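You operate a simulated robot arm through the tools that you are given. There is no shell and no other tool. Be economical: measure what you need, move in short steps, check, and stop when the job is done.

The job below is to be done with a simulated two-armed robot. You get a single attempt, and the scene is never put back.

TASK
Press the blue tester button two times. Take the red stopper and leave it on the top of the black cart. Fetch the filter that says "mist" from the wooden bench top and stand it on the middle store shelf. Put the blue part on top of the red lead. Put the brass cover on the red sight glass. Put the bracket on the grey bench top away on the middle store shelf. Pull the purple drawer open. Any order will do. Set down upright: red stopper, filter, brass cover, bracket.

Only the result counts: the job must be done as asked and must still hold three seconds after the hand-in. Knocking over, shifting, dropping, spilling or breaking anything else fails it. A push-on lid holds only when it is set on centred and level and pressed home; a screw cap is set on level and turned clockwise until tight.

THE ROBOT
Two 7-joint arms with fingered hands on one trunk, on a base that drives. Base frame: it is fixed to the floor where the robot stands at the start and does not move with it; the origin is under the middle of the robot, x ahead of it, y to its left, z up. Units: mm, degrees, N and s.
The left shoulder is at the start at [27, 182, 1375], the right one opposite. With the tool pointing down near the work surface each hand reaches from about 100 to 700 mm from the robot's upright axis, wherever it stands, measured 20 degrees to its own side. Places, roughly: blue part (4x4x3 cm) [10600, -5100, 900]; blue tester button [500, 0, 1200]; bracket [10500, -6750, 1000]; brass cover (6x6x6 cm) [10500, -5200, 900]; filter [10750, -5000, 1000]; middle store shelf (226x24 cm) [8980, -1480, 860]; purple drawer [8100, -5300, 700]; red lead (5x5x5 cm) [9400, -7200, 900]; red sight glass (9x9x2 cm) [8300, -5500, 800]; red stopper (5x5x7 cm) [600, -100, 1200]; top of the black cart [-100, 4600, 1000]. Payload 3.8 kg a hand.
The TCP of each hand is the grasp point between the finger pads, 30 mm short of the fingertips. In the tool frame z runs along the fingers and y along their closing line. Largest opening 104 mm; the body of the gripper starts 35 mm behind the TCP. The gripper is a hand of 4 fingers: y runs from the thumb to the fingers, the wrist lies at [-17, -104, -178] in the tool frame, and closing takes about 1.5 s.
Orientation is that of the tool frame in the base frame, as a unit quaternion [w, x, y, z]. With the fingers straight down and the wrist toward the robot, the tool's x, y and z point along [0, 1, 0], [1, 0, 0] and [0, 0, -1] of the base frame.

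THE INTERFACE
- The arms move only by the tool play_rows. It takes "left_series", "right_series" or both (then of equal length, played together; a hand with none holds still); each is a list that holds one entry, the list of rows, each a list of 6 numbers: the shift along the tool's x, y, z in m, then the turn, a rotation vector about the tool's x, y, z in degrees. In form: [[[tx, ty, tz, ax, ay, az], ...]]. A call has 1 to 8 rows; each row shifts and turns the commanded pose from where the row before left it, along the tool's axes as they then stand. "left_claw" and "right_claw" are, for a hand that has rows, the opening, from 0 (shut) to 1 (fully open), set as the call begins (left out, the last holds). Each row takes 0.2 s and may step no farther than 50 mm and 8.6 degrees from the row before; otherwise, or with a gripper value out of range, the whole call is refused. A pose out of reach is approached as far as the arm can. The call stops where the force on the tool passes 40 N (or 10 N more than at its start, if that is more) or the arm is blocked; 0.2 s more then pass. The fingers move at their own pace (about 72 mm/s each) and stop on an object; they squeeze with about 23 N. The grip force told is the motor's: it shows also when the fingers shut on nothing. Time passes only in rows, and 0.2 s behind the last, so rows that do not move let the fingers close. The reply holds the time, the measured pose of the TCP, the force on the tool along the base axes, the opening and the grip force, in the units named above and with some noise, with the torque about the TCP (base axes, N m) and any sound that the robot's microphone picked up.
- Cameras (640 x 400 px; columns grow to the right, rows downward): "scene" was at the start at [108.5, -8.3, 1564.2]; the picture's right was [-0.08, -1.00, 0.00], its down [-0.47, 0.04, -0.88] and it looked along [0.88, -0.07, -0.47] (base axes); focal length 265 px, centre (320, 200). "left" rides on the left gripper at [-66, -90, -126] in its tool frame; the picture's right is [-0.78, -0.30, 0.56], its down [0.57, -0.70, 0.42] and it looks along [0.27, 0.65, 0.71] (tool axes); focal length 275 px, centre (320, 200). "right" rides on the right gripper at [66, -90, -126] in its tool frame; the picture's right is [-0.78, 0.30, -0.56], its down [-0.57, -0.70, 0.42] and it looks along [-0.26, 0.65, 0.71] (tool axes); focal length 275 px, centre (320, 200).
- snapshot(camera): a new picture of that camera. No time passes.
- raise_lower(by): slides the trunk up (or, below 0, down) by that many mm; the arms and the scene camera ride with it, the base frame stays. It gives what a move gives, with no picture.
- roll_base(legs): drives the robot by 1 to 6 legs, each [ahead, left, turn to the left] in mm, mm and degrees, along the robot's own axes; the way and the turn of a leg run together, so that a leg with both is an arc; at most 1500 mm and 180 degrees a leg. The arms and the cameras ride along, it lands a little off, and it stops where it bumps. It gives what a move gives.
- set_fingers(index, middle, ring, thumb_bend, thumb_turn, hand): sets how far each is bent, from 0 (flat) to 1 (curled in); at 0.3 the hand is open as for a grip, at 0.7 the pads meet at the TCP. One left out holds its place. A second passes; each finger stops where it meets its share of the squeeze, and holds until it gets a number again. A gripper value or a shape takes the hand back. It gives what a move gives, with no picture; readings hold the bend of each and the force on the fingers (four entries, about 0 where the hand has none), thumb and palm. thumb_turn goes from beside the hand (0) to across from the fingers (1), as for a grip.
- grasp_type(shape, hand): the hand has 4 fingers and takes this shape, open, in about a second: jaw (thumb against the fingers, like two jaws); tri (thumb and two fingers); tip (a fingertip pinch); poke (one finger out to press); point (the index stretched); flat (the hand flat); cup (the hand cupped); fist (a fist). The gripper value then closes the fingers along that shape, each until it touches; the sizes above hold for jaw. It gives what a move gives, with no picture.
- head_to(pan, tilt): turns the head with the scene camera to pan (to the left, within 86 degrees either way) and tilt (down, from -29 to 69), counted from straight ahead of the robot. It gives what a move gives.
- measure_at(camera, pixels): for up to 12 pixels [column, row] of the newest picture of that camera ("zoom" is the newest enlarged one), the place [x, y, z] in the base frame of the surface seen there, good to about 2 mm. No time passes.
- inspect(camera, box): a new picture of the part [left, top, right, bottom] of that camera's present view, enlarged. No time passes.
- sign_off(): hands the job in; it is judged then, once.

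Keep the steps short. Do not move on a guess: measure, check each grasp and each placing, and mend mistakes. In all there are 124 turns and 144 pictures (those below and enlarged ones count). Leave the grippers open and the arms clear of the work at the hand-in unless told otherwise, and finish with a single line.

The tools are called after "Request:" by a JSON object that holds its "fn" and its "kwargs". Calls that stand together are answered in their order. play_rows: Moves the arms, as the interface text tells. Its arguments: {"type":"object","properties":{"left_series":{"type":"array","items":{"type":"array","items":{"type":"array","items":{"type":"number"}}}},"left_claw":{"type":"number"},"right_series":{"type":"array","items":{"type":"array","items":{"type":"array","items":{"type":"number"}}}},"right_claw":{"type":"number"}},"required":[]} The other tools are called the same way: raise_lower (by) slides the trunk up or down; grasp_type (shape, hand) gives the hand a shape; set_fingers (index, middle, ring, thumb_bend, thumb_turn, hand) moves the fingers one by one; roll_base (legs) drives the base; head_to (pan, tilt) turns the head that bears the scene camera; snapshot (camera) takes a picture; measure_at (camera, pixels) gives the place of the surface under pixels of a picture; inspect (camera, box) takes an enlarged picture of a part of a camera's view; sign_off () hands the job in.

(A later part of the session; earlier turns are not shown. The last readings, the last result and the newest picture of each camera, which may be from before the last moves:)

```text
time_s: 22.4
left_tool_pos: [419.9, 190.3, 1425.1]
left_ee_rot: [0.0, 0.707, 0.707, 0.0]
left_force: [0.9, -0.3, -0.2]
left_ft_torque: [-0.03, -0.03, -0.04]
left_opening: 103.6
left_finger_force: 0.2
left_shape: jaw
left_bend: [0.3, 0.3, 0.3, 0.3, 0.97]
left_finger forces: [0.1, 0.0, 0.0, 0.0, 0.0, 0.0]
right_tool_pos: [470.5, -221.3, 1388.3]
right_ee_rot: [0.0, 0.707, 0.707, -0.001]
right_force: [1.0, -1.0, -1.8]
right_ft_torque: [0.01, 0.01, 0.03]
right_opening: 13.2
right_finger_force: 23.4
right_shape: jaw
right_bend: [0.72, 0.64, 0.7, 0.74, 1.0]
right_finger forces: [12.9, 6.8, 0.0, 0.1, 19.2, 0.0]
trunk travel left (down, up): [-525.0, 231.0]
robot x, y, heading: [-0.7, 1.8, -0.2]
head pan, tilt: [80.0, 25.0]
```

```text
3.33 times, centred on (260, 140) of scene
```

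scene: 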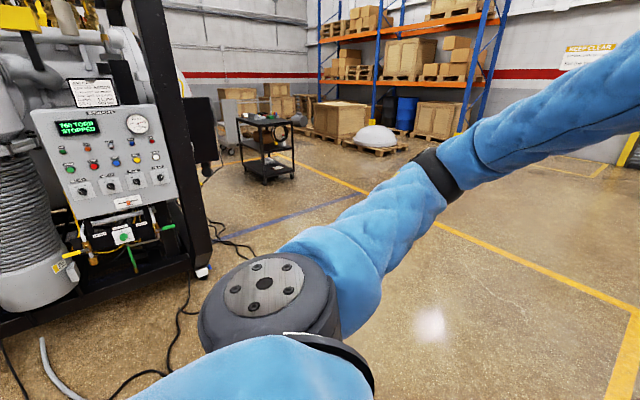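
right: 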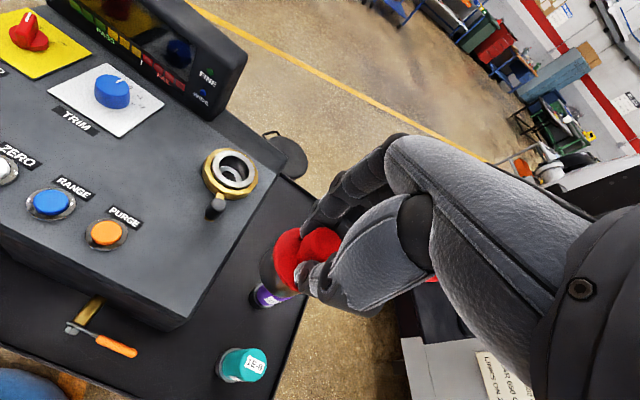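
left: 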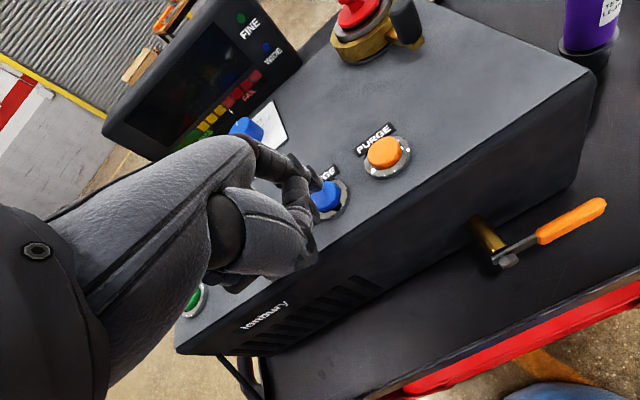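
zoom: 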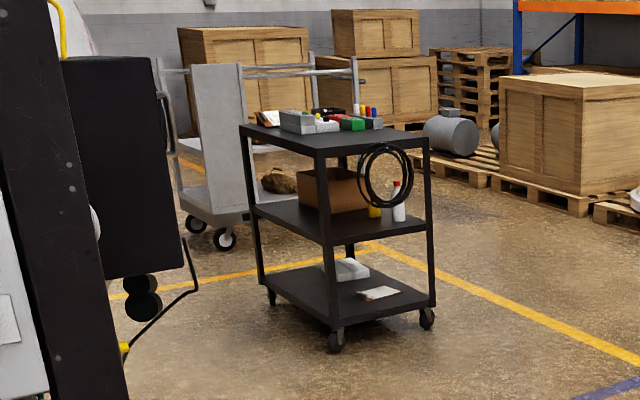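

Request:
{"fn": "measure_at", "kwargs": {"camera": "zoom", "pixels": [[243, 130], [318, 151], [422, 139], [300, 143], [345, 138], [290, 130], [335, 345], [427, 325], [271, 297], [375, 135], [150, 300], [170, 190]]}}

```text
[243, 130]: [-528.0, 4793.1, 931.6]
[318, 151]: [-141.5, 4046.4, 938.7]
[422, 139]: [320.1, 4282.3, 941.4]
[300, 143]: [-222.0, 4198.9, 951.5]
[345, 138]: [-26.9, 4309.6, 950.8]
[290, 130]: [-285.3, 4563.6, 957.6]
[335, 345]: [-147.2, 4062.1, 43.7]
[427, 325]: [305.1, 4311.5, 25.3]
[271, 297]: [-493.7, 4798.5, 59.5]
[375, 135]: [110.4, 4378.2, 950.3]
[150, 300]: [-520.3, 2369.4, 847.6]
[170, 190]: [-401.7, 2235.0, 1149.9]
```

The cart top is at z≈951, its near short edge runs from (-141,4046) to (320,4282). I sidestep left, turn and drive up in front of that edge, keeping clear of the rig.

Request:
{"fn": "roll_base", "kwargs": {"legs": [[0, 1000, 0], [0, 0, 90], [1300, -300, 0], [1000, 0, 0], [0, 0, 27]]}}

Request:
{"fn": "head_to", "kwargs": {"pan": 0, "tilt": 30}}

Request:
{"fn": "snapshot", "kwargs": {"camera": "scene"}}

Request:
{"fn": "snapshot", "kwargs": {"camera": "right"}}

```text
time_s: 43.9
left_tool_pos: [-122.3, 3604.9, 1423.6]
left_ee_rot: [0.0, -0.244, 0.97, 0.0]
left_force: [0.4, 0.4, 0.3]
left_ft_torque: [0.01, -0.05, 0.0]
left_opening: 103.6
left_finger_force: 0.1
left_shape: jaw
left_bend: [0.3, 0.3, 0.3, 0.3, 0.97]
left_finger forces: [0.1, 0.0, 0.0, 0.1, 0.0, 0.0]
right_tool_pos: [217.2, 3844.1, 1388.7]
right_ee_rot: [0.0, -0.244, 0.97, 0.0]
right_force: [-0.8, -0.7, -0.8]
right_ft_torque: [0.02, -0.02, -0.01]
right_opening: 13.1
right_finger_force: 22.9
right_shape: jaw
right_bend: [0.72, 0.64, 0.7, 0.75, 1.0]
right_finger forces: [13.1, 7.0, 0.0, 0.0, 18.8, 0.0]
trunk travel left (down, up): [-525.0, 231.0]
robot x, y, heading: [245.1, 3324.1, 118.2]
head pan, tilt: [80.0, 25.0]
```

```text
time_s: 45.5
left_tool_pos: [-121.7, 3604.2, 1424.2]
left_ee_rot: [0.0, -0.243, 0.97, 0.0]
left_force: [-1.1, 0.6, -0.2]
left_ft_torque: [-0.02, 0.0, 0.01]
left_opening: 103.8
left_finger_force: 0.1
left_shape: jaw
left_bend: [0.3, 0.3, 0.3, 0.3, 0.97]
left_finger forces: [0.1, 0.0, 0.1, 0.0, 0.0, 0.1]
right_tool_pos: [217.2, 3844.7, 1390.2]
right_ee_rot: [0.0, -0.244, 0.97, -0.001]
right_force: [-0.4, -0.1, -1.3]
right_ft_torque: [-0.01, 0.0, -0.01]
right_opening: 13.3
right_finger_force: 23.0
right_shape: jaw
right_bend: [0.72, 0.64, 0.7, 0.75, 1.0]
right_finger forces: [13.0, 7.0, 0.1, 0.1, 18.7, 0.0]
trunk travel left (down, up): [-525.0, 231.0]
robot x, y, heading: [245.1, 3330.0, 118.1]
head pan, tilt: [0.0, 30.0]
```

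```text
114 pictures are left
```

scene: 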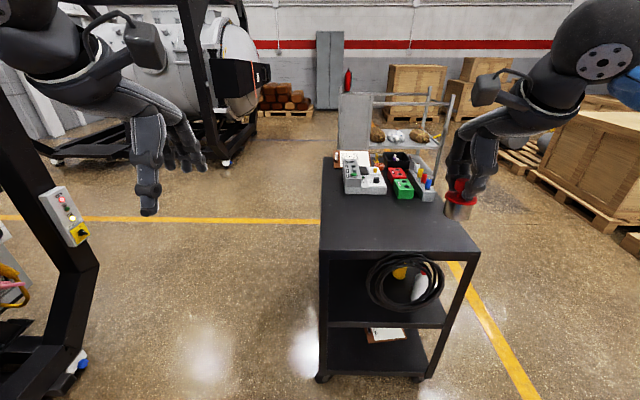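

```text
113 pictures are left
```

right: 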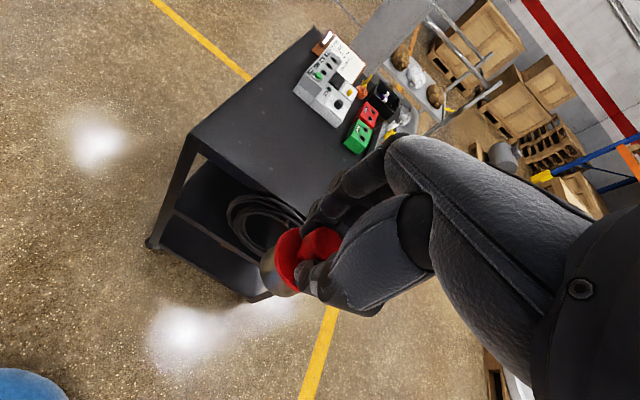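

I measure the free front area of the cart top and the stopper in hand.

Request:
{"fn": "measure_at", "kwargs": {"camera": "scene", "pixels": [[320, 250], [478, 250], [380, 225], [395, 235], [420, 225], [365, 195], [400, 258], [460, 217], [460, 190], [430, 270], [323, 378]]}}

Request:
{"fn": "inspect", "kwargs": {"camera": "scene", "box": [400, 130, 520, 250]}}

```text
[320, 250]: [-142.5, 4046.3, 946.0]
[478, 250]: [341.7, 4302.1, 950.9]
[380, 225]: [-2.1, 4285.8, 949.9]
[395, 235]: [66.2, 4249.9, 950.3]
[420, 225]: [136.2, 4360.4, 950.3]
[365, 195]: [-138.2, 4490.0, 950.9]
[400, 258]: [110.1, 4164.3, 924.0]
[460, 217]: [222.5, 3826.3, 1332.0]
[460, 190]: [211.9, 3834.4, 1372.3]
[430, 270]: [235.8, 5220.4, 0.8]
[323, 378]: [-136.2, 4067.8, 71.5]
```

```text
3.33 times, centred on (460, 190) of scene
```

zoom: 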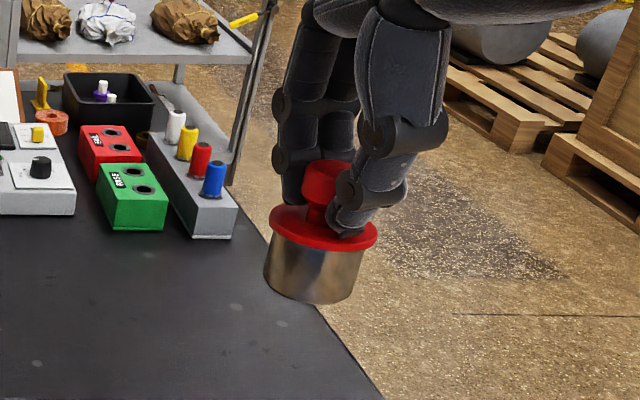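

The stopper hangs upright, bottom about 76 mm under the TCP. I drive 330 ahead, then bring the hand over the free spot at about (30,4300).

Request:
{"fn": "roll_base", "kwargs": {"legs": [[330, 0, 0]]}}

```text
time_s: 47.6
left_tool_pos: [-276.8, 3896.5, 1424.1]
left_ee_rot: [0.001, -0.243, 0.97, -0.001]
left_force: [0.3, 0.3, -0.7]
left_ft_torque: [-0.06, 0.04, -0.05]
left_opening: 103.8
left_finger_force: 0.1
left_shape: jaw
left_bend: [0.3, 0.3, 0.3, 0.3, 0.97]
left_finger forces: [0.0, 0.0, 0.1, 0.0, 0.0, 0.0]
right_tool_pos: [63.7, 4136.0, 1387.6]
right_ee_rot: [0.0, -0.243, 0.97, 0.0]
right_force: [-0.2, 0.1, -1.7]
right_ft_torque: [-0.02, -0.04, 0.02]
right_opening: 13.3
right_finger_force: 23.3
right_shape: jaw
right_bend: [0.72, 0.64, 0.7, 0.75, 1.0]
right_finger forces: [13.1, 7.1, 0.0, 0.1, 18.9, 0.1]
trunk travel left (down, up): [-525.0, 231.0]
robot x, y, heading: [89.2, 3615.1, 118.1]
head pan, tilt: [0.0, 30.0]
```

Request:
{"fn": "play_rows", "kwargs": {"right_series": [[[-0.012, 0.04, 0.02, 0, 0, 0], [-0.012, 0.04, 0.02, 0, 0, 0], [-0.012, 0.04, 0.02, 0, 0, 0], [-0.011, 0.041, 0.02, 0, 0, 0], [0, 0, 0.05, 0, 0, 0], [0, 0, 0.05, 0, 0, 0], [0, 0, 0.05, 0, 0, 0], [0, 0, 0.05, 0, 0, 0]]]}}

Request:
{"fn": "play_rows", "kwargs": {"right_series": [[[0, 0, 0.03, 0, 0, 0], [0, 0, 0.02, 0, 0, 0], [0, 0, 0, 0, 0, 0]]]}}

Request:
{"fn": "inspect", "kwargs": {"camera": "scene", "box": [280, 160, 480, 340]}}

Request:
{"fn": "snapshot", "kwargs": {"camera": "right"}}

```text
time_s: 49.4
left_tool_pos: [-275.3, 3896.8, 1422.9]
left_ee_rot: [-0.001, -0.243, 0.97, 0.0]
left_force: [0.0, 0.5, 0.1]
left_ft_torque: [-0.03, 0.0, 0.01]
left_opening: 103.6
left_finger_force: 0.0
left_shape: jaw
left_bend: [0.3, 0.3, 0.3, 0.3, 0.97]
left_finger forces: [0.0, 0.1, 0.0, 0.0, 0.1, 0.1]
right_tool_pos: [27.1, 4300.3, 1107.7]
right_ee_rot: [-0.001, -0.244, 0.97, 0.0]
right_force: [0.9, 0.9, -1.9]
right_ft_torque: [-0.02, 0.01, -0.02]
right_opening: 13.2
right_finger_force: 22.6
right_shape: jaw
right_bend: [0.72, 0.64, 0.7, 0.75, 1.0]
right_finger forces: [13.2, 7.3, 0.1, 0.0, 18.9, 0.1]
trunk travel left (down, up): [-525.0, 231.0]
robot x, y, heading: [90.2, 3613.2, 118.0]
head pan, tilt: [0.0, 30.0]
```

```text
time_s: 50.2
left_tool_pos: [-276.2, 3895.9, 1424.7]
left_ee_rot: [0.0, -0.243, 0.97, 0.0]
left_force: [-0.4, 0.3, 0.2]
left_ft_torque: [0.0, -0.03, 0.02]
left_opening: 103.4
left_finger_force: 0.0
left_shape: jaw
left_bend: [0.3, 0.3, 0.3, 0.3, 0.97]
left_finger forces: [0.1, 0.0, 0.0, 0.0, 0.0, 0.0]
right_tool_pos: [28.9, 4297.6, 1059.4]
right_ee_rot: [0.0, -0.243, 0.97, 0.0]
right_force: [-0.5, -0.5, -1.7]
right_ft_torque: [-0.03, 0.01, 0.01]
right_opening: 13.1
right_finger_force: 23.4
right_shape: jaw
right_bend: [0.72, 0.64, 0.7, 0.75, 1.0]
right_finger forces: [13.1, 7.4, 0.0, 0.0, 18.8, 0.0]
trunk travel left (down, up): [-525.0, 231.0]
robot x, y, heading: [91.5, 3613.4, 117.9]
head pan, tilt: [0.0, 30.0]
```

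```text
2.22 times, centred on (380, 250) of scene
```

zoom: 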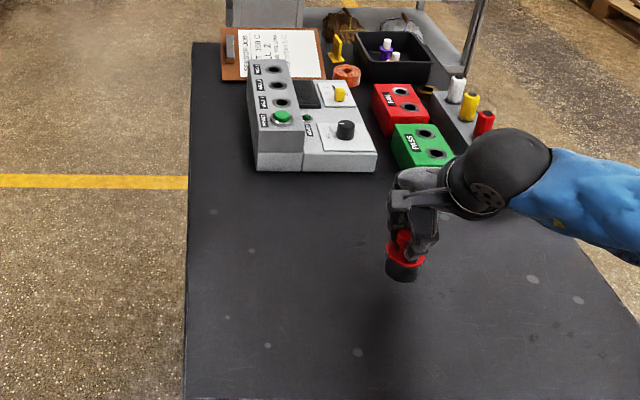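

```text
110 pictures are left
```

right: 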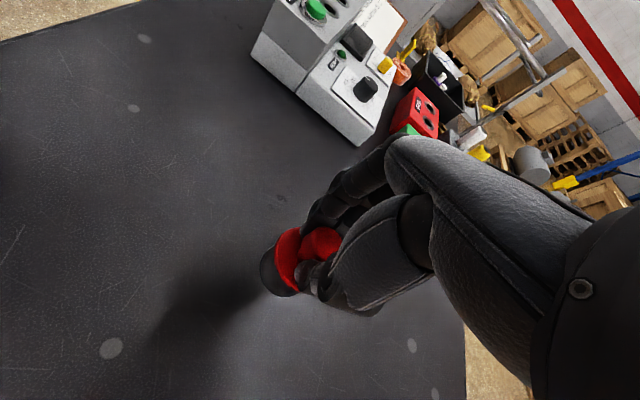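

The spot is free. I lower in small steps until I feel contact.

Request:
{"fn": "play_rows", "kwargs": {"right_series": [[[0, 0, 0.015, 0, 0, 0], [0, 0, 0.008, 0, 0, 0], [0, 0, 0.004, 0, 0, 0], [0, 0, 0.003, 0, 0, 0], [0, 0, 0, 0, 0, 0]]]}}

Request:
{"fn": "inspect", "kwargs": {"camera": "scene", "box": [330, 220, 430, 300]}}

```text
time_s: 51.4
left_tool_pos: [-276.3, 3896.2, 1424.0]
left_ee_rot: [0.0, -0.242, 0.97, 0.0]
left_force: [1.1, 0.0, -0.5]
left_ft_torque: [0.01, 0.03, -0.02]
left_opening: 103.5
left_finger_force: 0.1
left_shape: jaw
left_bend: [0.3, 0.3, 0.3, 0.3, 0.97]
left_finger forces: [0.0, 0.1, 0.0, 0.0, 0.1, 0.1]
right_tool_pos: [28.3, 4299.2, 1027.7]
right_ee_rot: [0.0, -0.243, 0.97, 0.0]
right_force: [0.8, 0.1, -1.5]
right_ft_torque: [0.01, 0.01, 0.01]
right_opening: 13.2
right_finger_force: 22.9
right_shape: jaw
right_bend: [0.72, 0.64, 0.7, 0.75, 1.0]
right_finger forces: [13.2, 7.3, 0.0, 0.0, 18.9, 0.1]
trunk travel left (down, up): [-525.0, 231.0]
robot x, y, heading: [90.0, 3615.5, 117.8]
head pan, tilt: [0.0, 30.0]
```

```text
5.00 times, centred on (380, 260) of scene
```

zoom: 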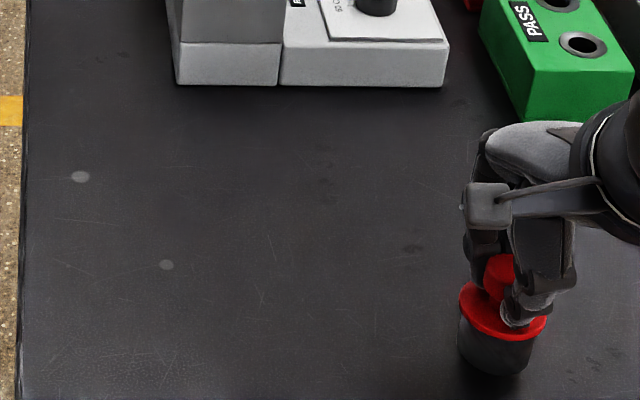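

Request:
{"fn": "play_rows", "kwargs": {"right_series": [[[0, 0, 0.002, 0, 0, 0], [0, 0, 0.002, 0, 0, 0], [0, 0, 0, 0, 0, 0]]]}}

Request:
{"fn": "play_rows", "kwargs": {"right_series": [[[0, 0, 0.002, 0, 0, 0], [0, 0, 0.0, 0, 0, 0]]]}}

Request:
{"fn": "play_rows", "kwargs": {"right_series": [[[0, 0, 0.002, 0, 0, 0], [0, 0, 0.0, 0, 0, 0]]]}}

```text
time_s: 52.2
left_tool_pos: [-277.6, 3894.7, 1423.7]
left_ee_rot: [0.001, -0.243, 0.97, -0.001]
left_force: [0.5, 0.1, 0.1]
left_ft_torque: [0.01, -0.01, 0.0]
left_opening: 103.6
left_finger_force: 0.1
left_shape: jaw
left_bend: [0.3, 0.3, 0.3, 0.3, 0.97]
left_finger forces: [0.0, 0.1, 0.0, 0.0, 0.1, 0.0]
right_tool_pos: [29.1, 4299.5, 1024.3]
right_ee_rot: [0.0, -0.243, 0.97, 0.0]
right_force: [0.2, 0.2, -1.9]
right_ft_torque: [0.01, -0.01, -0.01]
right_opening: 13.4
right_finger_force: 23.4
right_shape: jaw
right_bend: [0.72, 0.64, 0.7, 0.75, 1.0]
right_finger forces: [13.2, 7.4, 0.0, 0.0, 18.8, 0.0]
trunk travel left (down, up): [-525.0, 231.0]
robot x, y, heading: [93.9, 3618.7, 118.1]
head pan, tilt: [0.0, 30.0]
```

```text
time_s: 52.8
left_tool_pos: [-276.6, 3896.4, 1424.6]
left_ee_rot: [0.0, -0.243, 0.97, 0.0]
left_force: [0.2, -0.3, 0.6]
left_ft_torque: [0.03, 0.0, -0.02]
left_opening: 103.8
left_finger_force: 0.1
left_shape: jaw
left_bend: [0.3, 0.3, 0.3, 0.3, 0.97]
left_finger forces: [0.0, 0.1, 0.0, 0.0, 0.0, 0.0]
right_tool_pos: [29.8, 4298.9, 1021.5]
right_ee_rot: [0.0, -0.242, 0.97, 0.0]
right_force: [0.4, -0.2, -1.4]
right_ft_torque: [-0.02, 0.04, 0.0]
right_opening: 13.1
right_finger_force: 23.1
right_shape: jaw
right_bend: [0.72, 0.64, 0.7, 0.75, 1.0]
right_finger forces: [13.1, 7.3, 0.0, 0.0, 18.8, 0.1]
trunk travel left (down, up): [-525.0, 231.0]
robot x, y, heading: [92.5, 3616.3, 118.2]
head pan, tilt: [0.0, 30.0]
```

```text
time_s: 53.4
left_tool_pos: [-277.1, 3896.4, 1424.8]
left_ee_rot: [0.001, -0.243, 0.97, 0.0]
left_force: [-0.8, 0.5, -0.9]
left_ft_torque: [0.01, 0.02, 0.01]
left_opening: 103.5
left_finger_force: 0.0
left_shape: jaw
left_bend: [0.3, 0.3, 0.3, 0.3, 0.97]
left_finger forces: [0.0, 0.1, 0.0, 0.0, 0.1, 0.0]
right_tool_pos: [29.5, 4299.8, 1020.2]
right_ee_rot: [-0.001, -0.243, 0.97, 0.0]
right_force: [0.8, 0.2, -1.8]
right_ft_torque: [-0.02, 0.03, -0.02]
right_opening: 13.0
right_finger_force: 22.7
right_shape: jaw
right_bend: [0.72, 0.64, 0.7, 0.75, 1.0]
right_finger forces: [13.2, 7.3, 0.0, 0.1, 18.8, 0.0]
trunk travel left (down, up): [-525.0, 231.0]
robot x, y, heading: [90.0, 3615.4, 118.4]
head pan, tilt: [0.0, 30.0]
```

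Not yet in contact. I measure the gap.

Request:
{"fn": "inspect", "kwargs": {"camera": "scene", "box": [350, 220, 450, 300]}}

Request:
{"fn": "measure_at", "kwargs": {"camera": "zoom", "pixels": [[400, 372], [390, 365], [395, 350], [400, 330], [370, 330], [410, 300], [380, 385], [330, 370]]}}

```text
5.00 times, centred on (400, 260) of scene
```

zoom: 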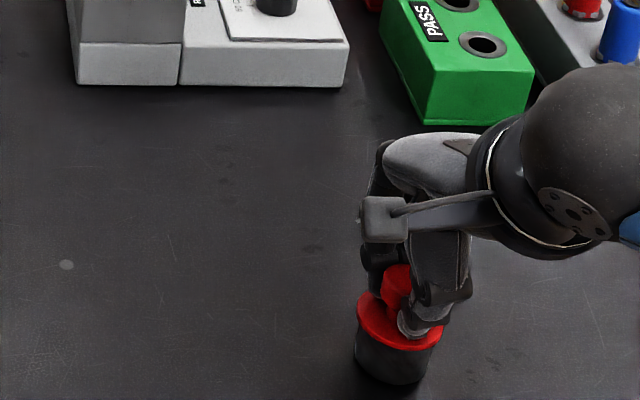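

```text
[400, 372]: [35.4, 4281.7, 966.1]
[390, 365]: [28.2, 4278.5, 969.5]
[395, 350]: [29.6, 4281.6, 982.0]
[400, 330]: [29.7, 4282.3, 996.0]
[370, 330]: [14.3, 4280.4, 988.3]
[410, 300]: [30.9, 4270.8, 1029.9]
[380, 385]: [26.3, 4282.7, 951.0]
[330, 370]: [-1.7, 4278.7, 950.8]
```

Request:
{"fn": "play_rows", "kwargs": {"right_series": [[[0, 0, 0.0015, 0, 0, 0], [0, 0, 0.0015, 0, 0, 0], [0, 0, 0, 0, 0, 0]]]}}

Request:
{"fn": "play_rows", "kwargs": {"right_series": [[[0, 0, 0.0015, 0, 0, 0], [0, 0, 0.0, 0, 0, 0]]]}}

Request:
{"fn": "play_rows", "kwargs": {"right_series": [[[0, 0, 0.0015, 0, 0, 0], [0, 0, 0.0, 0, 0, 0]]]}}

```text
time_s: 54.2
left_tool_pos: [-276.2, 3896.2, 1424.5]
left_ee_rot: [0.0, -0.243, 0.97, 0.001]
left_force: [-0.3, 0.1, 0.1]
left_ft_torque: [0.0, 0.0, 0.0]
left_opening: 103.8
left_finger_force: 0.0
left_shape: jaw
left_bend: [0.3, 0.3, 0.3, 0.3, 0.97]
left_finger forces: [0.0, 0.1, 0.0, 0.0, 0.0, 0.1]
right_tool_pos: [28.4, 4299.3, 1017.5]
right_ee_rot: [0.001, -0.242, 0.97, -0.001]
right_force: [0.3, -0.4, 1.5]
right_ft_torque: [0.01, 0.03, 0.02]
right_opening: 13.1
right_finger_force: 22.5
right_shape: jaw
right_bend: [0.72, 0.64, 0.7, 0.75, 1.0]
right_finger forces: [13.0, 7.3, 0.0, 0.0, 19.3, 0.1]
trunk travel left (down, up): [-525.0, 231.0]
robot x, y, heading: [86.5, 3614.1, 118.4]
head pan, tilt: [0.0, 30.0]
```

```text
time_s: 54.8
left_tool_pos: [-276.8, 3894.1, 1424.8]
left_ee_rot: [-0.001, -0.243, 0.97, 0.001]
left_force: [-0.4, -1.5, 0.0]
left_ft_torque: [-0.03, 0.0, -0.02]
left_opening: 103.8
left_finger_force: 0.1
left_shape: jaw
left_bend: [0.3, 0.3, 0.3, 0.3, 0.97]
left_finger forces: [0.0, 0.0, 0.1, 0.0, 0.1, 0.1]
right_tool_pos: [27.7, 4298.1, 1018.5]
right_ee_rot: [-0.001, -0.242, 0.97, 0.001]
right_force: [1.4, -1.6, 7.4]
right_ft_torque: [-0.03, 0.02, -0.01]
right_opening: 13.4
right_finger_force: 23.1
right_shape: jaw
right_bend: [0.72, 0.64, 0.7, 0.75, 1.0]
right_finger forces: [12.7, 7.2, 0.1, 0.0, 21.1, 0.0]
trunk travel left (down, up): [-525.0, 231.0]
robot x, y, heading: [87.6, 3614.3, 118.2]
head pan, tilt: [0.0, 30.0]
```

```text
time_s: 55.4
left_tool_pos: [-277.0, 3894.6, 1425.0]
left_ee_rot: [0.0, -0.242, 0.97, 0.0]
left_force: [-0.1, -0.5, 0.4]
left_ft_torque: [0.02, -0.04, 0.03]
left_opening: 103.6
left_finger_force: 0.0
left_shape: jaw
left_bend: [0.3, 0.3, 0.3, 0.3, 0.97]
left_finger forces: [0.0, 0.0, 0.0, 0.1, 0.0, 0.0]
right_tool_pos: [28.6, 4298.1, 1017.9]
right_ee_rot: [-0.001, -0.243, 0.97, 0.002]
right_force: [2.5, -2.2, 12.7]
right_ft_torque: [0.03, 0.02, 0.04]
right_opening: 13.4
right_finger_force: 22.8
right_shape: jaw
right_bend: [0.73, 0.64, 0.7, 0.75, 1.0]
right_finger forces: [13.0, 7.6, 0.1, 0.0, 23.1, 0.0]
trunk travel left (down, up): [-525.0, 231.0]
robot x, y, heading: [89.2, 3616.4, 118.1]
head pan, tilt: [0.0, 30.0]
```

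Contact (12.7 N). I ease up 2 mm, open, and wait, then rise straight up.

Request:
{"fn": "play_rows", "kwargs": {"right_series": [[[0, 0, -0.002, 0, 0, 0], [0, 0, 0, 0, 0, 0]]]}}

Request:
{"fn": "play_rows", "kwargs": {"right_series": [[[0, 0, 0, 0, 0, 0], [0, 0, 0, 0, 0, 0], [0, 0, 0, 0, 0, 0], [0, 0, 0, 0, 0, 0]]], "right_claw": 0.55}}

Request:
{"fn": "play_rows", "kwargs": {"right_series": [[[0, 0, -0.02, 0, 0, 0], [0, 0, -0.04, 0, 0, 0], [0, 0, -0.05, 0, 0, 0], [0, 0, -0.05, 0, 0, 0], [0, 0, -0.05, 0, 0, 0], [0, 0, -0.05, 0, 0, 0]]]}}

Request:
{"fn": "snapshot", "kwargs": {"camera": "scene"}}

```text
time_s: 56.0
left_tool_pos: [-277.9, 3895.3, 1424.9]
left_ee_rot: [0.0, -0.243, 0.97, 0.001]
left_force: [-0.4, -0.3, 0.5]
left_ft_torque: [0.03, 0.0, -0.03]
left_opening: 103.6
left_finger_force: 0.1
left_shape: jaw
left_bend: [0.3, 0.3, 0.3, 0.3, 0.97]
left_finger forces: [0.0, 0.0, 0.0, 0.0, 0.0, 0.0]
right_tool_pos: [29.7, 4296.8, 1016.8]
right_ee_rot: [0.0, -0.242, 0.97, 0.001]
right_force: [1.2, 0.2, 8.2]
right_ft_torque: [0.1, 0.04, 0.01]
right_opening: 14.1
right_finger_force: 22.7
right_shape: jaw
right_bend: [0.73, 0.64, 0.7, 0.75, 1.0]
right_finger forces: [14.0, 7.9, 0.0, 0.1, 21.8, 0.0]
trunk travel left (down, up): [-525.0, 231.0]
robot x, y, heading: [90.0, 3613.1, 118.2]
head pan, tilt: [0.0, 30.0]
```

```text
time_s: 57.0
left_tool_pos: [-276.7, 3895.8, 1425.0]
left_ee_rot: [-0.001, -0.242, 0.97, 0.0]
left_force: [-0.7, 0.9, -1.4]
left_ft_torque: [-0.04, -0.01, 0.03]
left_opening: 103.8
left_finger_force: 0.0
left_shape: jaw
left_bend: [0.3, 0.3, 0.3, 0.3, 0.97]
left_finger forces: [0.0, 0.0, 0.0, 0.0, 0.1, 0.1]
right_tool_pos: [29.2, 4298.4, 1016.8]
right_ee_rot: [-0.001, -0.243, 0.97, 0.001]
right_force: [0.2, 0.9, 0.3]
right_ft_torque: [0.0, 0.0, 0.0]
right_opening: 56.7
right_finger_force: 0.0
right_shape: jaw
right_bend: [0.73, 0.43, 0.39, 0.66, 0.99]
right_finger forces: [0.1, 0.0, 0.1, 0.0, 0.0, 0.1]
trunk travel left (down, up): [-525.0, 231.0]
robot x, y, heading: [89.5, 3617.3, 117.9]
head pan, tilt: [0.0, 30.0]
```

```text
time_s: 58.4
left_tool_pos: [-276.4, 3894.5, 1423.8]
left_ee_rot: [0.001, -0.243, 0.97, 0.0]
left_force: [-0.1, 0.4, 0.3]
left_ft_torque: [0.0, 0.0, 0.01]
left_opening: 103.6
left_finger_force: 0.0
left_shape: jaw
left_bend: [0.3, 0.3, 0.3, 0.3, 0.97]
left_finger forces: [0.0, 0.1, 0.0, 0.0, 0.1, 0.0]
right_tool_pos: [27.5, 4297.5, 1279.5]
right_ee_rot: [0.002, -0.243, 0.97, -0.001]
right_force: [-0.4, -1.2, 0.0]
right_ft_torque: [-0.03, 0.0, -0.02]
right_opening: 56.8
right_finger_force: 0.1
right_shape: jaw
right_bend: [0.73, 0.42, 0.39, 0.66, 0.99]
right_finger forces: [0.0, 0.0, 0.0, 0.0, 0.0, 0.0]
trunk travel left (down, up): [-525.0, 231.0]
robot x, y, heading: [86.2, 3615.0, 118.3]
head pan, tilt: [0.0, 30.0]
```

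```text
107 pictures are left
```

scene: 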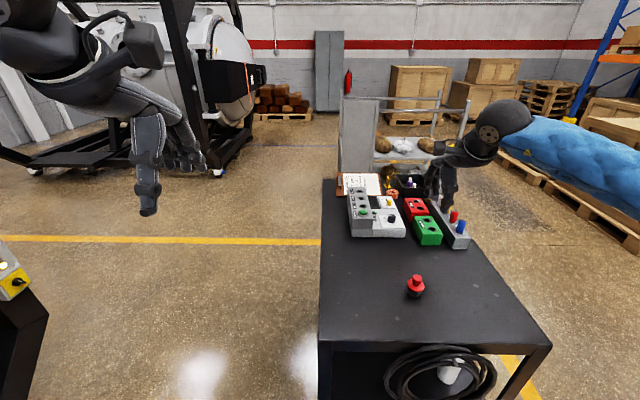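

The stopper stands upright at pixel (415,288). I tuck the right arm in, back off, turn toward the far workshop and look.

Request:
{"fn": "play_rows", "kwargs": {"right_series": [[[0, -0.04, -0.03, 0, 0, 0], [0, -0.04, -0.03, 0, 0, 0], [0, -0.04, -0.03, 0, 0, 0], [0, -0.04, -0.03, 0, 0, 0], [0, -0.04, -0.01, 0, 0, 0], [0, 0, 0, 0, 0, 0]]], "right_claw": 1.0, "left_series": [[[0, 0, 0, 0, 0, 0], [0, 0, 0, 0, 0, 0], [0, 0, 0, 0, 0, 0], [0, 0, 0, 0, 0, 0], [0, 0, 0, 0, 0, 0], [0, 0, 0, 0, 0, 0]]]}}

Request:
{"fn": "roll_base", "kwargs": {"legs": [[-700, 0, 0], [0, 0, -75], [0, 0, -80]]}}

Request:
{"fn": "head_to", "kwargs": {"pan": 0, "tilt": 12}}

Request:
{"fn": "snapshot", "kwargs": {"camera": "scene"}}

```text
time_s: 59.8
left_tool_pos: [-278.1, 3895.1, 1423.8]
left_ee_rot: [0.0, -0.244, 0.97, 0.0]
left_force: [-0.8, 0.5, 0.3]
left_ft_torque: [0.03, 0.0, -0.01]
left_opening: 103.7
left_finger_force: 0.2
left_shape: jaw
left_bend: [0.3, 0.3, 0.3, 0.3, 0.97]
left_finger forces: [0.0, 0.0, 0.0, 0.0, 0.0, 0.0]
right_tool_pos: [122.6, 4123.8, 1407.2]
right_ee_rot: [0.0, -0.243, 0.97, -0.001]
right_force: [-0.5, 0.6, -0.4]
right_ft_torque: [-0.03, -0.03, -0.01]
right_opening: 103.8
right_finger_force: 0.1
right_shape: jaw
right_bend: [0.3, 0.3, 0.3, 0.3, 0.97]
right_finger forces: [0.0, 0.0, 0.0, 0.1, 0.1, 0.0]
trunk travel left (down, up): [-525.0, 231.0]
robot x, y, heading: [92.0, 3617.3, 117.9]
head pan, tilt: [0.0, 30.0]
```

```text
time_s: 70.3
left_tool_pos: [866.0, 2900.1, 1424.5]
left_ee_rot: [0.0, 0.896, 0.444, 0.0]
left_force: [-0.6, 0.4, 0.5]
left_ft_torque: [0.01, 0.0, 0.03]
left_opening: 103.9
left_finger_force: 0.0
left_shape: jaw
left_bend: [0.3, 0.3, 0.3, 0.3, 0.97]
left_finger forces: [0.1, 0.0, 0.0, 0.0, 0.0, 0.2]
right_tool_pos: [598.8, 2526.4, 1406.8]
right_ee_rot: [0.0, 0.896, 0.445, 0.0]
right_force: [0.6, -0.4, -0.3]
right_ft_torque: [0.0, 0.0, -0.02]
right_opening: 103.9
right_finger_force: 0.1
right_shape: jaw
right_bend: [0.3, 0.3, 0.3, 0.3, 0.97]
right_finger forces: [0.0, 0.1, 0.0, 0.1, 0.0, 0.0]
trunk travel left (down, up): [-525.0, 231.0]
robot x, y, heading: [417.4, 3000.9, -37.1]
head pan, tilt: [0.0, 30.0]
```

```text
time_s: 71.2
left_tool_pos: [866.8, 2901.1, 1424.3]
left_ee_rot: [0.0, 0.896, 0.445, 0.001]
left_force: [-1.3, 0.6, -0.3]
left_ft_torque: [0.01, 0.01, 0.02]
left_opening: 103.5
left_finger_force: 0.1
left_shape: jaw
left_bend: [0.3, 0.3, 0.3, 0.3, 0.97]
left_finger forces: [0.1, 0.0, 0.1, 0.0, 0.0, 0.0]
right_tool_pos: [598.9, 2526.3, 1405.9]
right_ee_rot: [-0.001, 0.895, 0.445, 0.0]
right_force: [-0.2, 0.1, 0.1]
right_ft_torque: [0.01, -0.01, 0.01]
right_opening: 103.9
right_finger_force: 0.0
right_shape: jaw
right_bend: [0.3, 0.3, 0.3, 0.3, 0.97]
right_finger forces: [0.0, 0.0, 0.0, 0.1, 0.0, 0.1]
trunk travel left (down, up): [-525.0, 231.0]
robot x, y, heading: [417.1, 2998.8, -37.4]
head pan, tilt: [0.0, 12.0]
```

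```text
106 pictures are left
```

scene: 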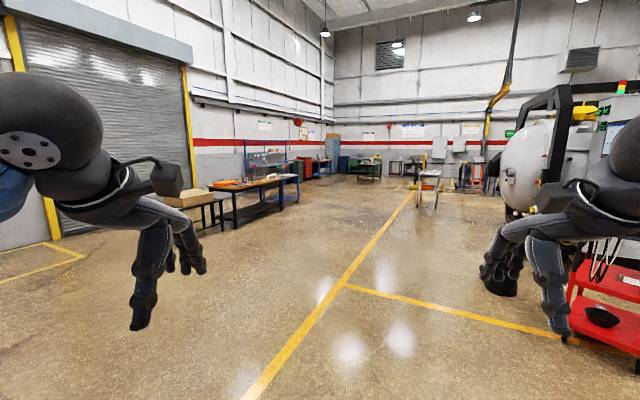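

The floor ahead is clear. I enlarge the far area and measure some landmarks.

Request:
{"fn": "inspect", "kwargs": {"camera": "scene", "box": [270, 120, 520, 240]}}

Request:
{"fn": "measure_at", "kwargs": {"camera": "scene", "pixels": [[430, 172], [430, 205], [365, 178], [395, 172], [470, 190], [450, 170], [330, 160], [350, 285], [415, 190], [500, 210], [300, 183], [575, 335]]}}

```text
2.56 times, centred on (395, 180) of scene
```

zoom: 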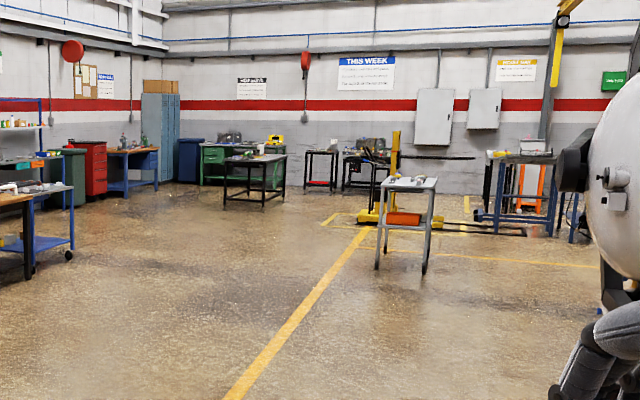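

```text
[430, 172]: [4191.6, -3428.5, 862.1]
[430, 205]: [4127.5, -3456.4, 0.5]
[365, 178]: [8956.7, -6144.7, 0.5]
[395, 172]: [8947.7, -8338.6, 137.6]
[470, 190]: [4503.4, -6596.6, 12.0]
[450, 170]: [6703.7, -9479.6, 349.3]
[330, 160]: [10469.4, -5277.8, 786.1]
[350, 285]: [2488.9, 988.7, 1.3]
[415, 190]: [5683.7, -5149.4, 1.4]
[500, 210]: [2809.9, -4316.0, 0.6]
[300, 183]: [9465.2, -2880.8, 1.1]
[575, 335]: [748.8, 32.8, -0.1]
```

Clear straight corridor at about −45°. I turn −7.5° and drive about 7.2 m.

Request:
{"fn": "roll_base", "kwargs": {"legs": [[0, 0, -7], [1450, 0, 0], [1450, 0, 0], [1450, 0, 0], [1450, 0, 0], [1450, 0, 0]]}}

Request:
{"fn": "snapshot", "kwargs": {"camera": "scene"}}

```text
time_s: 106.3
left_tool_pos: [5969.7, -2333.3, 1424.5]
left_ee_rot: [0.0, 0.931, 0.366, 0.0]
left_force: [0.1, -1.2, 0.3]
left_ft_torque: [-0.01, 0.01, 0.04]
left_opening: 103.6
left_finger_force: 0.0
left_shape: jaw
left_bend: [0.3, 0.3, 0.3, 0.3, 0.97]
left_finger forces: [0.1, 0.0, 0.0, 0.0, 0.0, 0.1]
right_tool_pos: [5642.8, -2656.6, 1406.0]
right_ee_rot: [0.0, 0.93, 0.367, 0.0]
right_force: [0.4, 0.4, -0.1]
right_ft_torque: [0.02, -0.03, -0.02]
right_opening: 103.6
right_finger_force: 0.0
right_shape: jaw
right_bend: [0.3, 0.3, 0.3, 0.3, 0.97]
right_finger forces: [0.0, 0.0, 0.0, 0.0, 0.1, 0.1]
trunk travel left (down, up): [-525.0, 231.0]
robot x, y, heading: [5548.8, -2156.6, -46.9]
head pan, tilt: [0.0, 12.0]
```

```text
104 pictures are left
```

scene: 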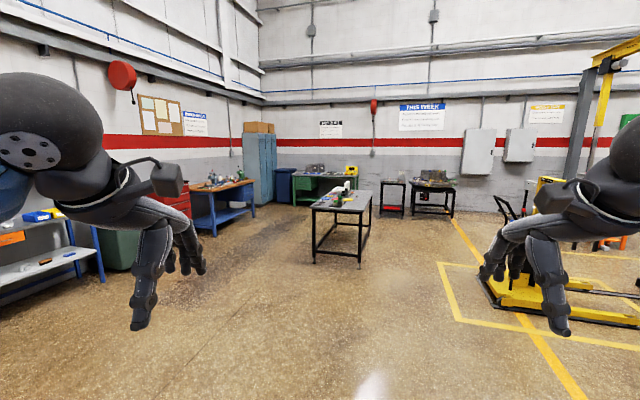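

I enlarge and measure the benches.

Request:
{"fn": "inspect", "kwargs": {"camera": "scene", "box": [190, 140, 350, 240]}}

Request:
{"fn": "inspect", "kwargs": {"camera": "scene", "box": [300, 140, 480, 260]}}

Request:
{"fn": "measure_at", "kwargs": {"camera": "scene", "pixels": [[220, 186], [192, 193], [252, 181], [340, 200], [312, 206], [361, 210], [340, 190], [320, 178], [435, 186], [393, 183], [207, 235], [100, 278]]}}

```text
4.00 times, centred on (270, 190) of scene
```

zoom: 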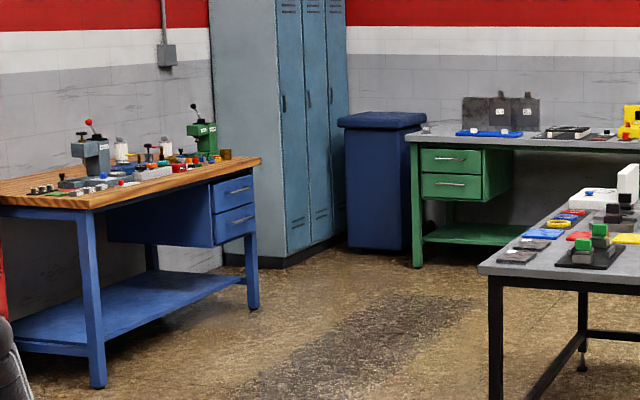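

```text
3.33 times, centred on (390, 200) of scene
```

zoom: 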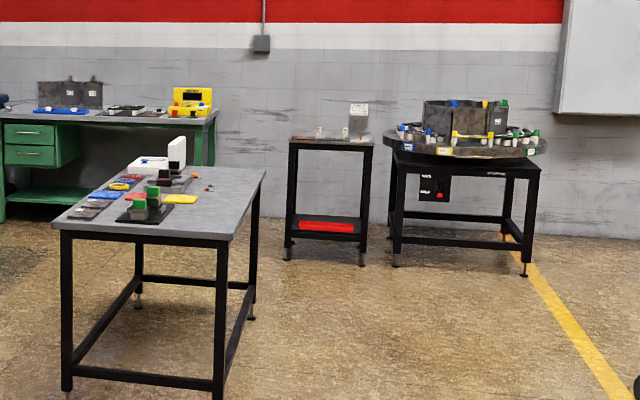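

```text
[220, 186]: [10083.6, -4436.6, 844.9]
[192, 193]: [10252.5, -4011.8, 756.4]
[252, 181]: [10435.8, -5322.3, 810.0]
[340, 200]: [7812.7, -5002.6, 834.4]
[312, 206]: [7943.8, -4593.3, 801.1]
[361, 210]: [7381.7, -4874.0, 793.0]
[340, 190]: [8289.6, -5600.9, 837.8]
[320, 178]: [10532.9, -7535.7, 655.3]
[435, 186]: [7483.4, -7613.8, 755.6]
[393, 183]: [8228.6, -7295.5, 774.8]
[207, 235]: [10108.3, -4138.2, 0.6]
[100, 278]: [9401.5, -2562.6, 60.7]
```

Layout understood: the wooden bench's front edge runs from about (10150,-4100) to (10430,-5320). I drive to about (9500,-5000) facing it.

Request:
{"fn": "roll_base", "kwargs": {"legs": [[0, 0, 21.5], [1500, 0, 0], [1500, 0, 0], [600, 0, 0], [0, 0, 39.4], [364, -1430, 0]]}}

Request:
{"fn": "head_to", "kwargs": {"pan": 0, "tilt": 28}}

Request:
{"fn": "snapshot", "kwargs": {"camera": "scene"}}

```text
time_s: 133.7
left_tool_pos: [9882.9, -4709.7, 1424.1]
left_ee_rot: [0.0, 0.617, 0.787, 0.0]
left_force: [-0.7, 0.4, 0.0]
left_ft_torque: [0.03, -0.01, 0.01]
left_opening: 103.7
left_finger_force: 0.0
left_shape: jaw
left_bend: [0.3, 0.3, 0.3, 0.3, 0.97]
left_finger forces: [0.1, 0.1, 0.0, 0.1, 0.0, 0.0]
right_tool_pos: [10003.7, -5153.8, 1406.8]
right_ee_rot: [0.0, 0.617, 0.787, 0.0]
right_force: [0.2, -0.3, 0.0]
right_ft_torque: [-0.01, -0.01, 0.01]
right_opening: 103.8
right_finger_force: 0.1
right_shape: jaw
right_bend: [0.3, 0.3, 0.3, 0.3, 0.97]
right_finger forces: [0.0, 0.0, 0.1, 0.0, 0.0, 0.0]
trunk travel left (down, up): [-525.0, 231.0]
robot x, y, heading: [9519.9, -4992.1, 13.8]
head pan, tilt: [0.0, 12.0]
```

```text
time_s: 134.5
left_tool_pos: [9881.2, -4709.9, 1423.6]
left_ee_rot: [0.0, 0.617, 0.787, 0.0]
left_force: [0.1, -0.1, 0.4]
left_ft_torque: [0.04, -0.01, 0.02]
left_opening: 103.7
left_finger_force: 0.0
left_shape: jaw
left_bend: [0.3, 0.3, 0.3, 0.3, 0.97]
left_finger forces: [0.1, 0.1, 0.0, 0.0, 0.0, 0.1]
right_tool_pos: [10004.7, -5154.1, 1405.9]
right_ee_rot: [0.0, 0.617, 0.787, 0.0]
right_force: [0.1, -0.8, 0.3]
right_ft_torque: [-0.03, 0.02, 0.01]
right_opening: 103.8
right_finger_force: 0.1
right_shape: jaw
right_bend: [0.3, 0.3, 0.3, 0.3, 0.97]
right_finger forces: [0.0, 0.1, 0.0, 0.0, 0.1, 0.0]
trunk travel left (down, up): [-525.0, 231.0]
robot x, y, heading: [9522.9, -4993.6, 13.6]
head pan, tilt: [0.0, 28.0]
```

```text
101 pictures are left
```

scene: 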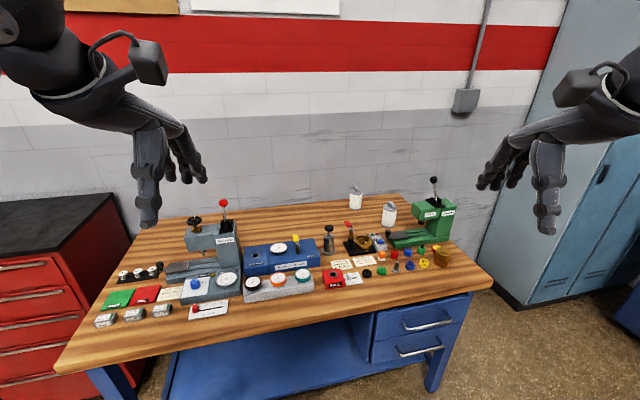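

Request:
{"fn": "inspect", "kwargs": {"camera": "scene", "box": [300, 170, 480, 300]}}

Request:
{"fn": "inspect", "kwargs": {"camera": "scene", "box": [350, 230, 460, 300]}}

Request:
{"fn": "measure_at", "kwargs": {"camera": "scene", "pixels": [[441, 257], [441, 250], [409, 266], [356, 197], [388, 214], [196, 285], [65, 370], [490, 284], [405, 200], [410, 280], [440, 280]]}}

```text
3.08 times, centred on (390, 235) of scene
```

zoom: 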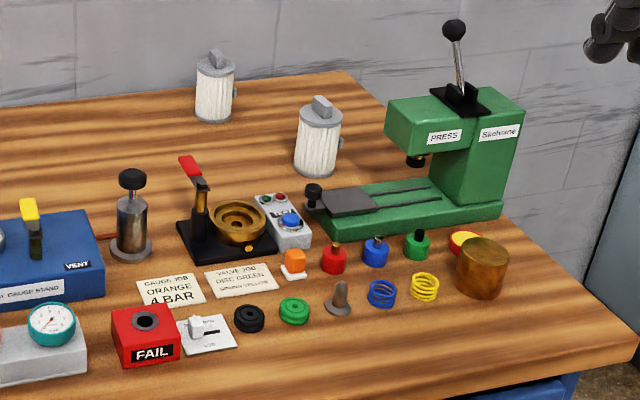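

```text
5.71 times, centred on (405, 265) of scene
```

zoom: 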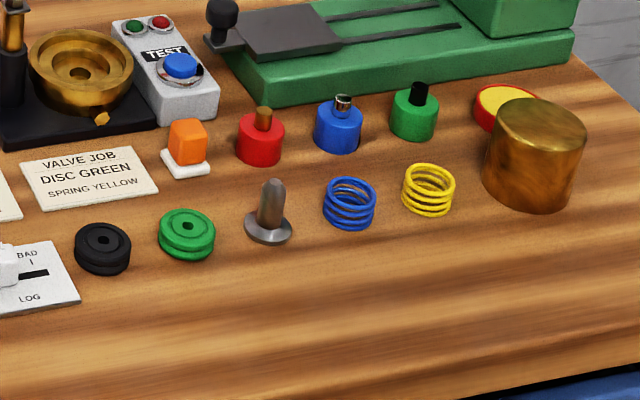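

```text
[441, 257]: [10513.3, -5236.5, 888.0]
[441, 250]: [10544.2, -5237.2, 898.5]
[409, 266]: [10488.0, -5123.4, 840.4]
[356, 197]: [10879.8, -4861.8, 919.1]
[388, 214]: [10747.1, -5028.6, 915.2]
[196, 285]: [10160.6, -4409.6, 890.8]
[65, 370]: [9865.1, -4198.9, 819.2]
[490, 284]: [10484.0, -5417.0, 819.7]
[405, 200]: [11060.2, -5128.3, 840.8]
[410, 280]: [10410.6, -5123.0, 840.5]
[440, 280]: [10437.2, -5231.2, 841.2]
```

Blue part candidates: the blue cylinder with a peg and the blue spring; brass cover at about (10540,-5237). I measure more points, including the locker on the right.

Request:
{"fn": "measure_at", "kwargs": {"camera": "zoom", "pixels": [[338, 125], [343, 101], [325, 150], [350, 190], [350, 226], [375, 205], [535, 120], [520, 205], [490, 180], [575, 185]]}}

Request:
{"fn": "measure_at", "kwargs": {"camera": "scene", "pixels": [[518, 306], [600, 310], [540, 270], [432, 390]]}}

Request:
{"fn": "inspect", "kwargs": {"camera": "scene", "box": [340, 170, 410, 240]}}

```text
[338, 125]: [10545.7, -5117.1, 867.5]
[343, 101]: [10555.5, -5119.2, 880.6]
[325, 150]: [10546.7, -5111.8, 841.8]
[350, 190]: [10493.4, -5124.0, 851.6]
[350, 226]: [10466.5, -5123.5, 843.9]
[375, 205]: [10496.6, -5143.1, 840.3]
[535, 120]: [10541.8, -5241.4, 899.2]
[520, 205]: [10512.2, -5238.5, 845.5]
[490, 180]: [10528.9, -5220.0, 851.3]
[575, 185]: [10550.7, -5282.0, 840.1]
```

```text
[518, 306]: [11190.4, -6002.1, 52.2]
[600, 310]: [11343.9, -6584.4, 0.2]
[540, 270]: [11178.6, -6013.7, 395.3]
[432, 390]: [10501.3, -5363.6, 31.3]
```

```text
5.71 times, centred on (375, 205) of scene
```

zoom: 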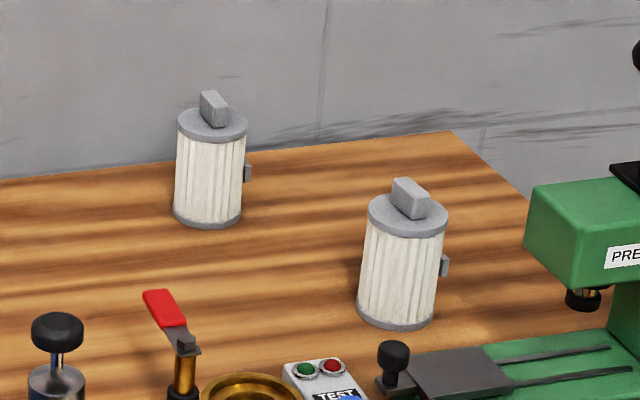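

Blue cylinder at ≈(10555,-5118), cover at ≈(10541,-5241). I square up to the bench (heading 27°) and come closer.

Request:
{"fn": "roll_base", "kwargs": {"legs": [[0, 0, 13.2], [240, -560, 0]]}}

Request:
{"fn": "head_to", "kwargs": {"pan": 0, "tilt": 45}}

Request:
{"fn": "snapshot", "kwargs": {"camera": "scene"}}

```text
time_s: 138.7
left_tool_pos: [10269.3, -5017.1, 1424.8]
left_ee_rot: [0.0, 0.521, 0.854, -0.001]
left_force: [0.1, -0.2, -0.2]
left_ft_torque: [0.02, -0.01, -0.01]
left_opening: 103.8
left_finger_force: 0.0
left_shape: jaw
left_bend: [0.3, 0.3, 0.3, 0.3, 0.97]
left_finger forces: [0.0, 0.0, 0.1, 0.1, 0.0, 0.0]
right_tool_pos: [10490.5, -5420.2, 1406.5]
right_ee_rot: [0.001, 0.521, 0.853, 0.0]
right_force: [0.1, 0.1, 0.7]
right_ft_torque: [-0.03, -0.02, 0.02]
right_opening: 103.7
right_finger_force: 0.0
right_shape: jaw
right_bend: [0.3, 0.3, 0.3, 0.3, 0.97]
right_finger forces: [0.0, 0.1, 0.0, 0.1, 0.0, 0.0]
trunk travel left (down, up): [-525.0, 231.0]
robot x, y, heading: [9982.6, -5378.1, 27.3]
head pan, tilt: [0.0, 28.0]
```

```text
time_s: 139.5
left_tool_pos: [10269.9, -5015.8, 1424.0]
left_ee_rot: [0.0, 0.521, 0.853, 0.0]
left_force: [-1.2, 0.2, -0.8]
left_ft_torque: [-0.02, -0.02, -0.03]
left_opening: 103.7
left_finger_force: 0.1
left_shape: jaw
left_bend: [0.3, 0.3, 0.3, 0.3, 0.97]
left_finger forces: [0.0, 0.0, 0.0, 0.0, 0.0, 0.1]
right_tool_pos: [10491.6, -5419.9, 1406.9]
right_ee_rot: [0.0, 0.521, 0.854, 0.0]
right_force: [-0.2, 0.1, -0.5]
right_ft_torque: [-0.01, 0.0, 0.0]
right_opening: 103.7
right_finger_force: 0.0
right_shape: jaw
right_bend: [0.3, 0.3, 0.3, 0.3, 0.97]
right_finger forces: [0.0, 0.0, 0.0, 0.0, 0.1, 0.1]
trunk travel left (down, up): [-525.0, 231.0]
robot x, y, heading: [9983.8, -5377.2, 27.3]
head pan, tilt: [0.0, 45.0]
```

```text
97 pictures are left
```

scene: 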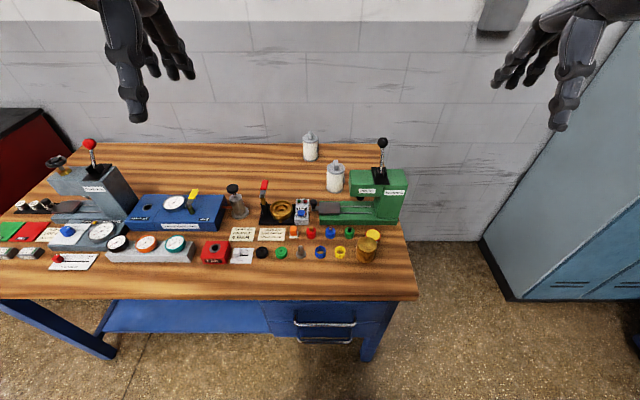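

Request:
{"fn": "inspect", "kwargs": {"camera": "scene", "box": [290, 215, 400, 285]}}

Request:
{"fn": "measure_at", "kwargs": {"camera": "scene", "pixels": [[330, 229], [330, 232], [330, 237], [368, 238], [368, 244], [359, 252], [379, 252], [368, 263], [335, 165], [335, 185], [418, 298], [340, 298]]}}

```text
5.71 times, centred on (345, 250) of scene
```

zoom: 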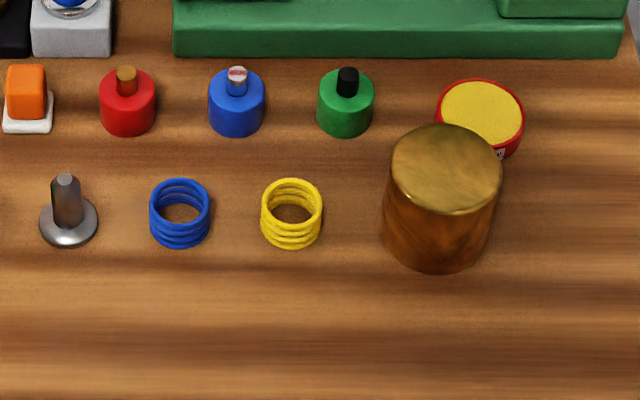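

```text
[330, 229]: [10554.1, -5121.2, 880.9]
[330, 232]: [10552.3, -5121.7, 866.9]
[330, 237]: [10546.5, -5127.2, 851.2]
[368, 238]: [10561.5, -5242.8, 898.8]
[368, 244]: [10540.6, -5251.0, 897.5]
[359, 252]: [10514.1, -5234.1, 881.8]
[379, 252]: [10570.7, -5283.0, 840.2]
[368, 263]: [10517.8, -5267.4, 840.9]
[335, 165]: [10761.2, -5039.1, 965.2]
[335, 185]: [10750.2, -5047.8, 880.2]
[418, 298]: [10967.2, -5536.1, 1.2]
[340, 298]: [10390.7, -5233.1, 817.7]
```

I measure the blue parts' sizes more carefully.

Request:
{"fn": "measure_at", "kwargs": {"camera": "zoom", "pixels": [[210, 90], [263, 90], [236, 75], [236, 133], [237, 97], [151, 200], [208, 200], [180, 182], [180, 212], [180, 245], [443, 130], [443, 210]]}}

```text
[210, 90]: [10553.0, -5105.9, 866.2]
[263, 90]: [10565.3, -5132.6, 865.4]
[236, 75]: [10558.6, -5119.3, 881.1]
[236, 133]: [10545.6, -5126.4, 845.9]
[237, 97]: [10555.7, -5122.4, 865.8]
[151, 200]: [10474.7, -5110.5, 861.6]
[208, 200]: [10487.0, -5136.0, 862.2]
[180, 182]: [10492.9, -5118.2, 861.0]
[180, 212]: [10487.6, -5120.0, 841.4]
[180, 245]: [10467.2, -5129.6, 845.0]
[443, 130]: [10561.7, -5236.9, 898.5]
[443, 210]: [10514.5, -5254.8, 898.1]
```

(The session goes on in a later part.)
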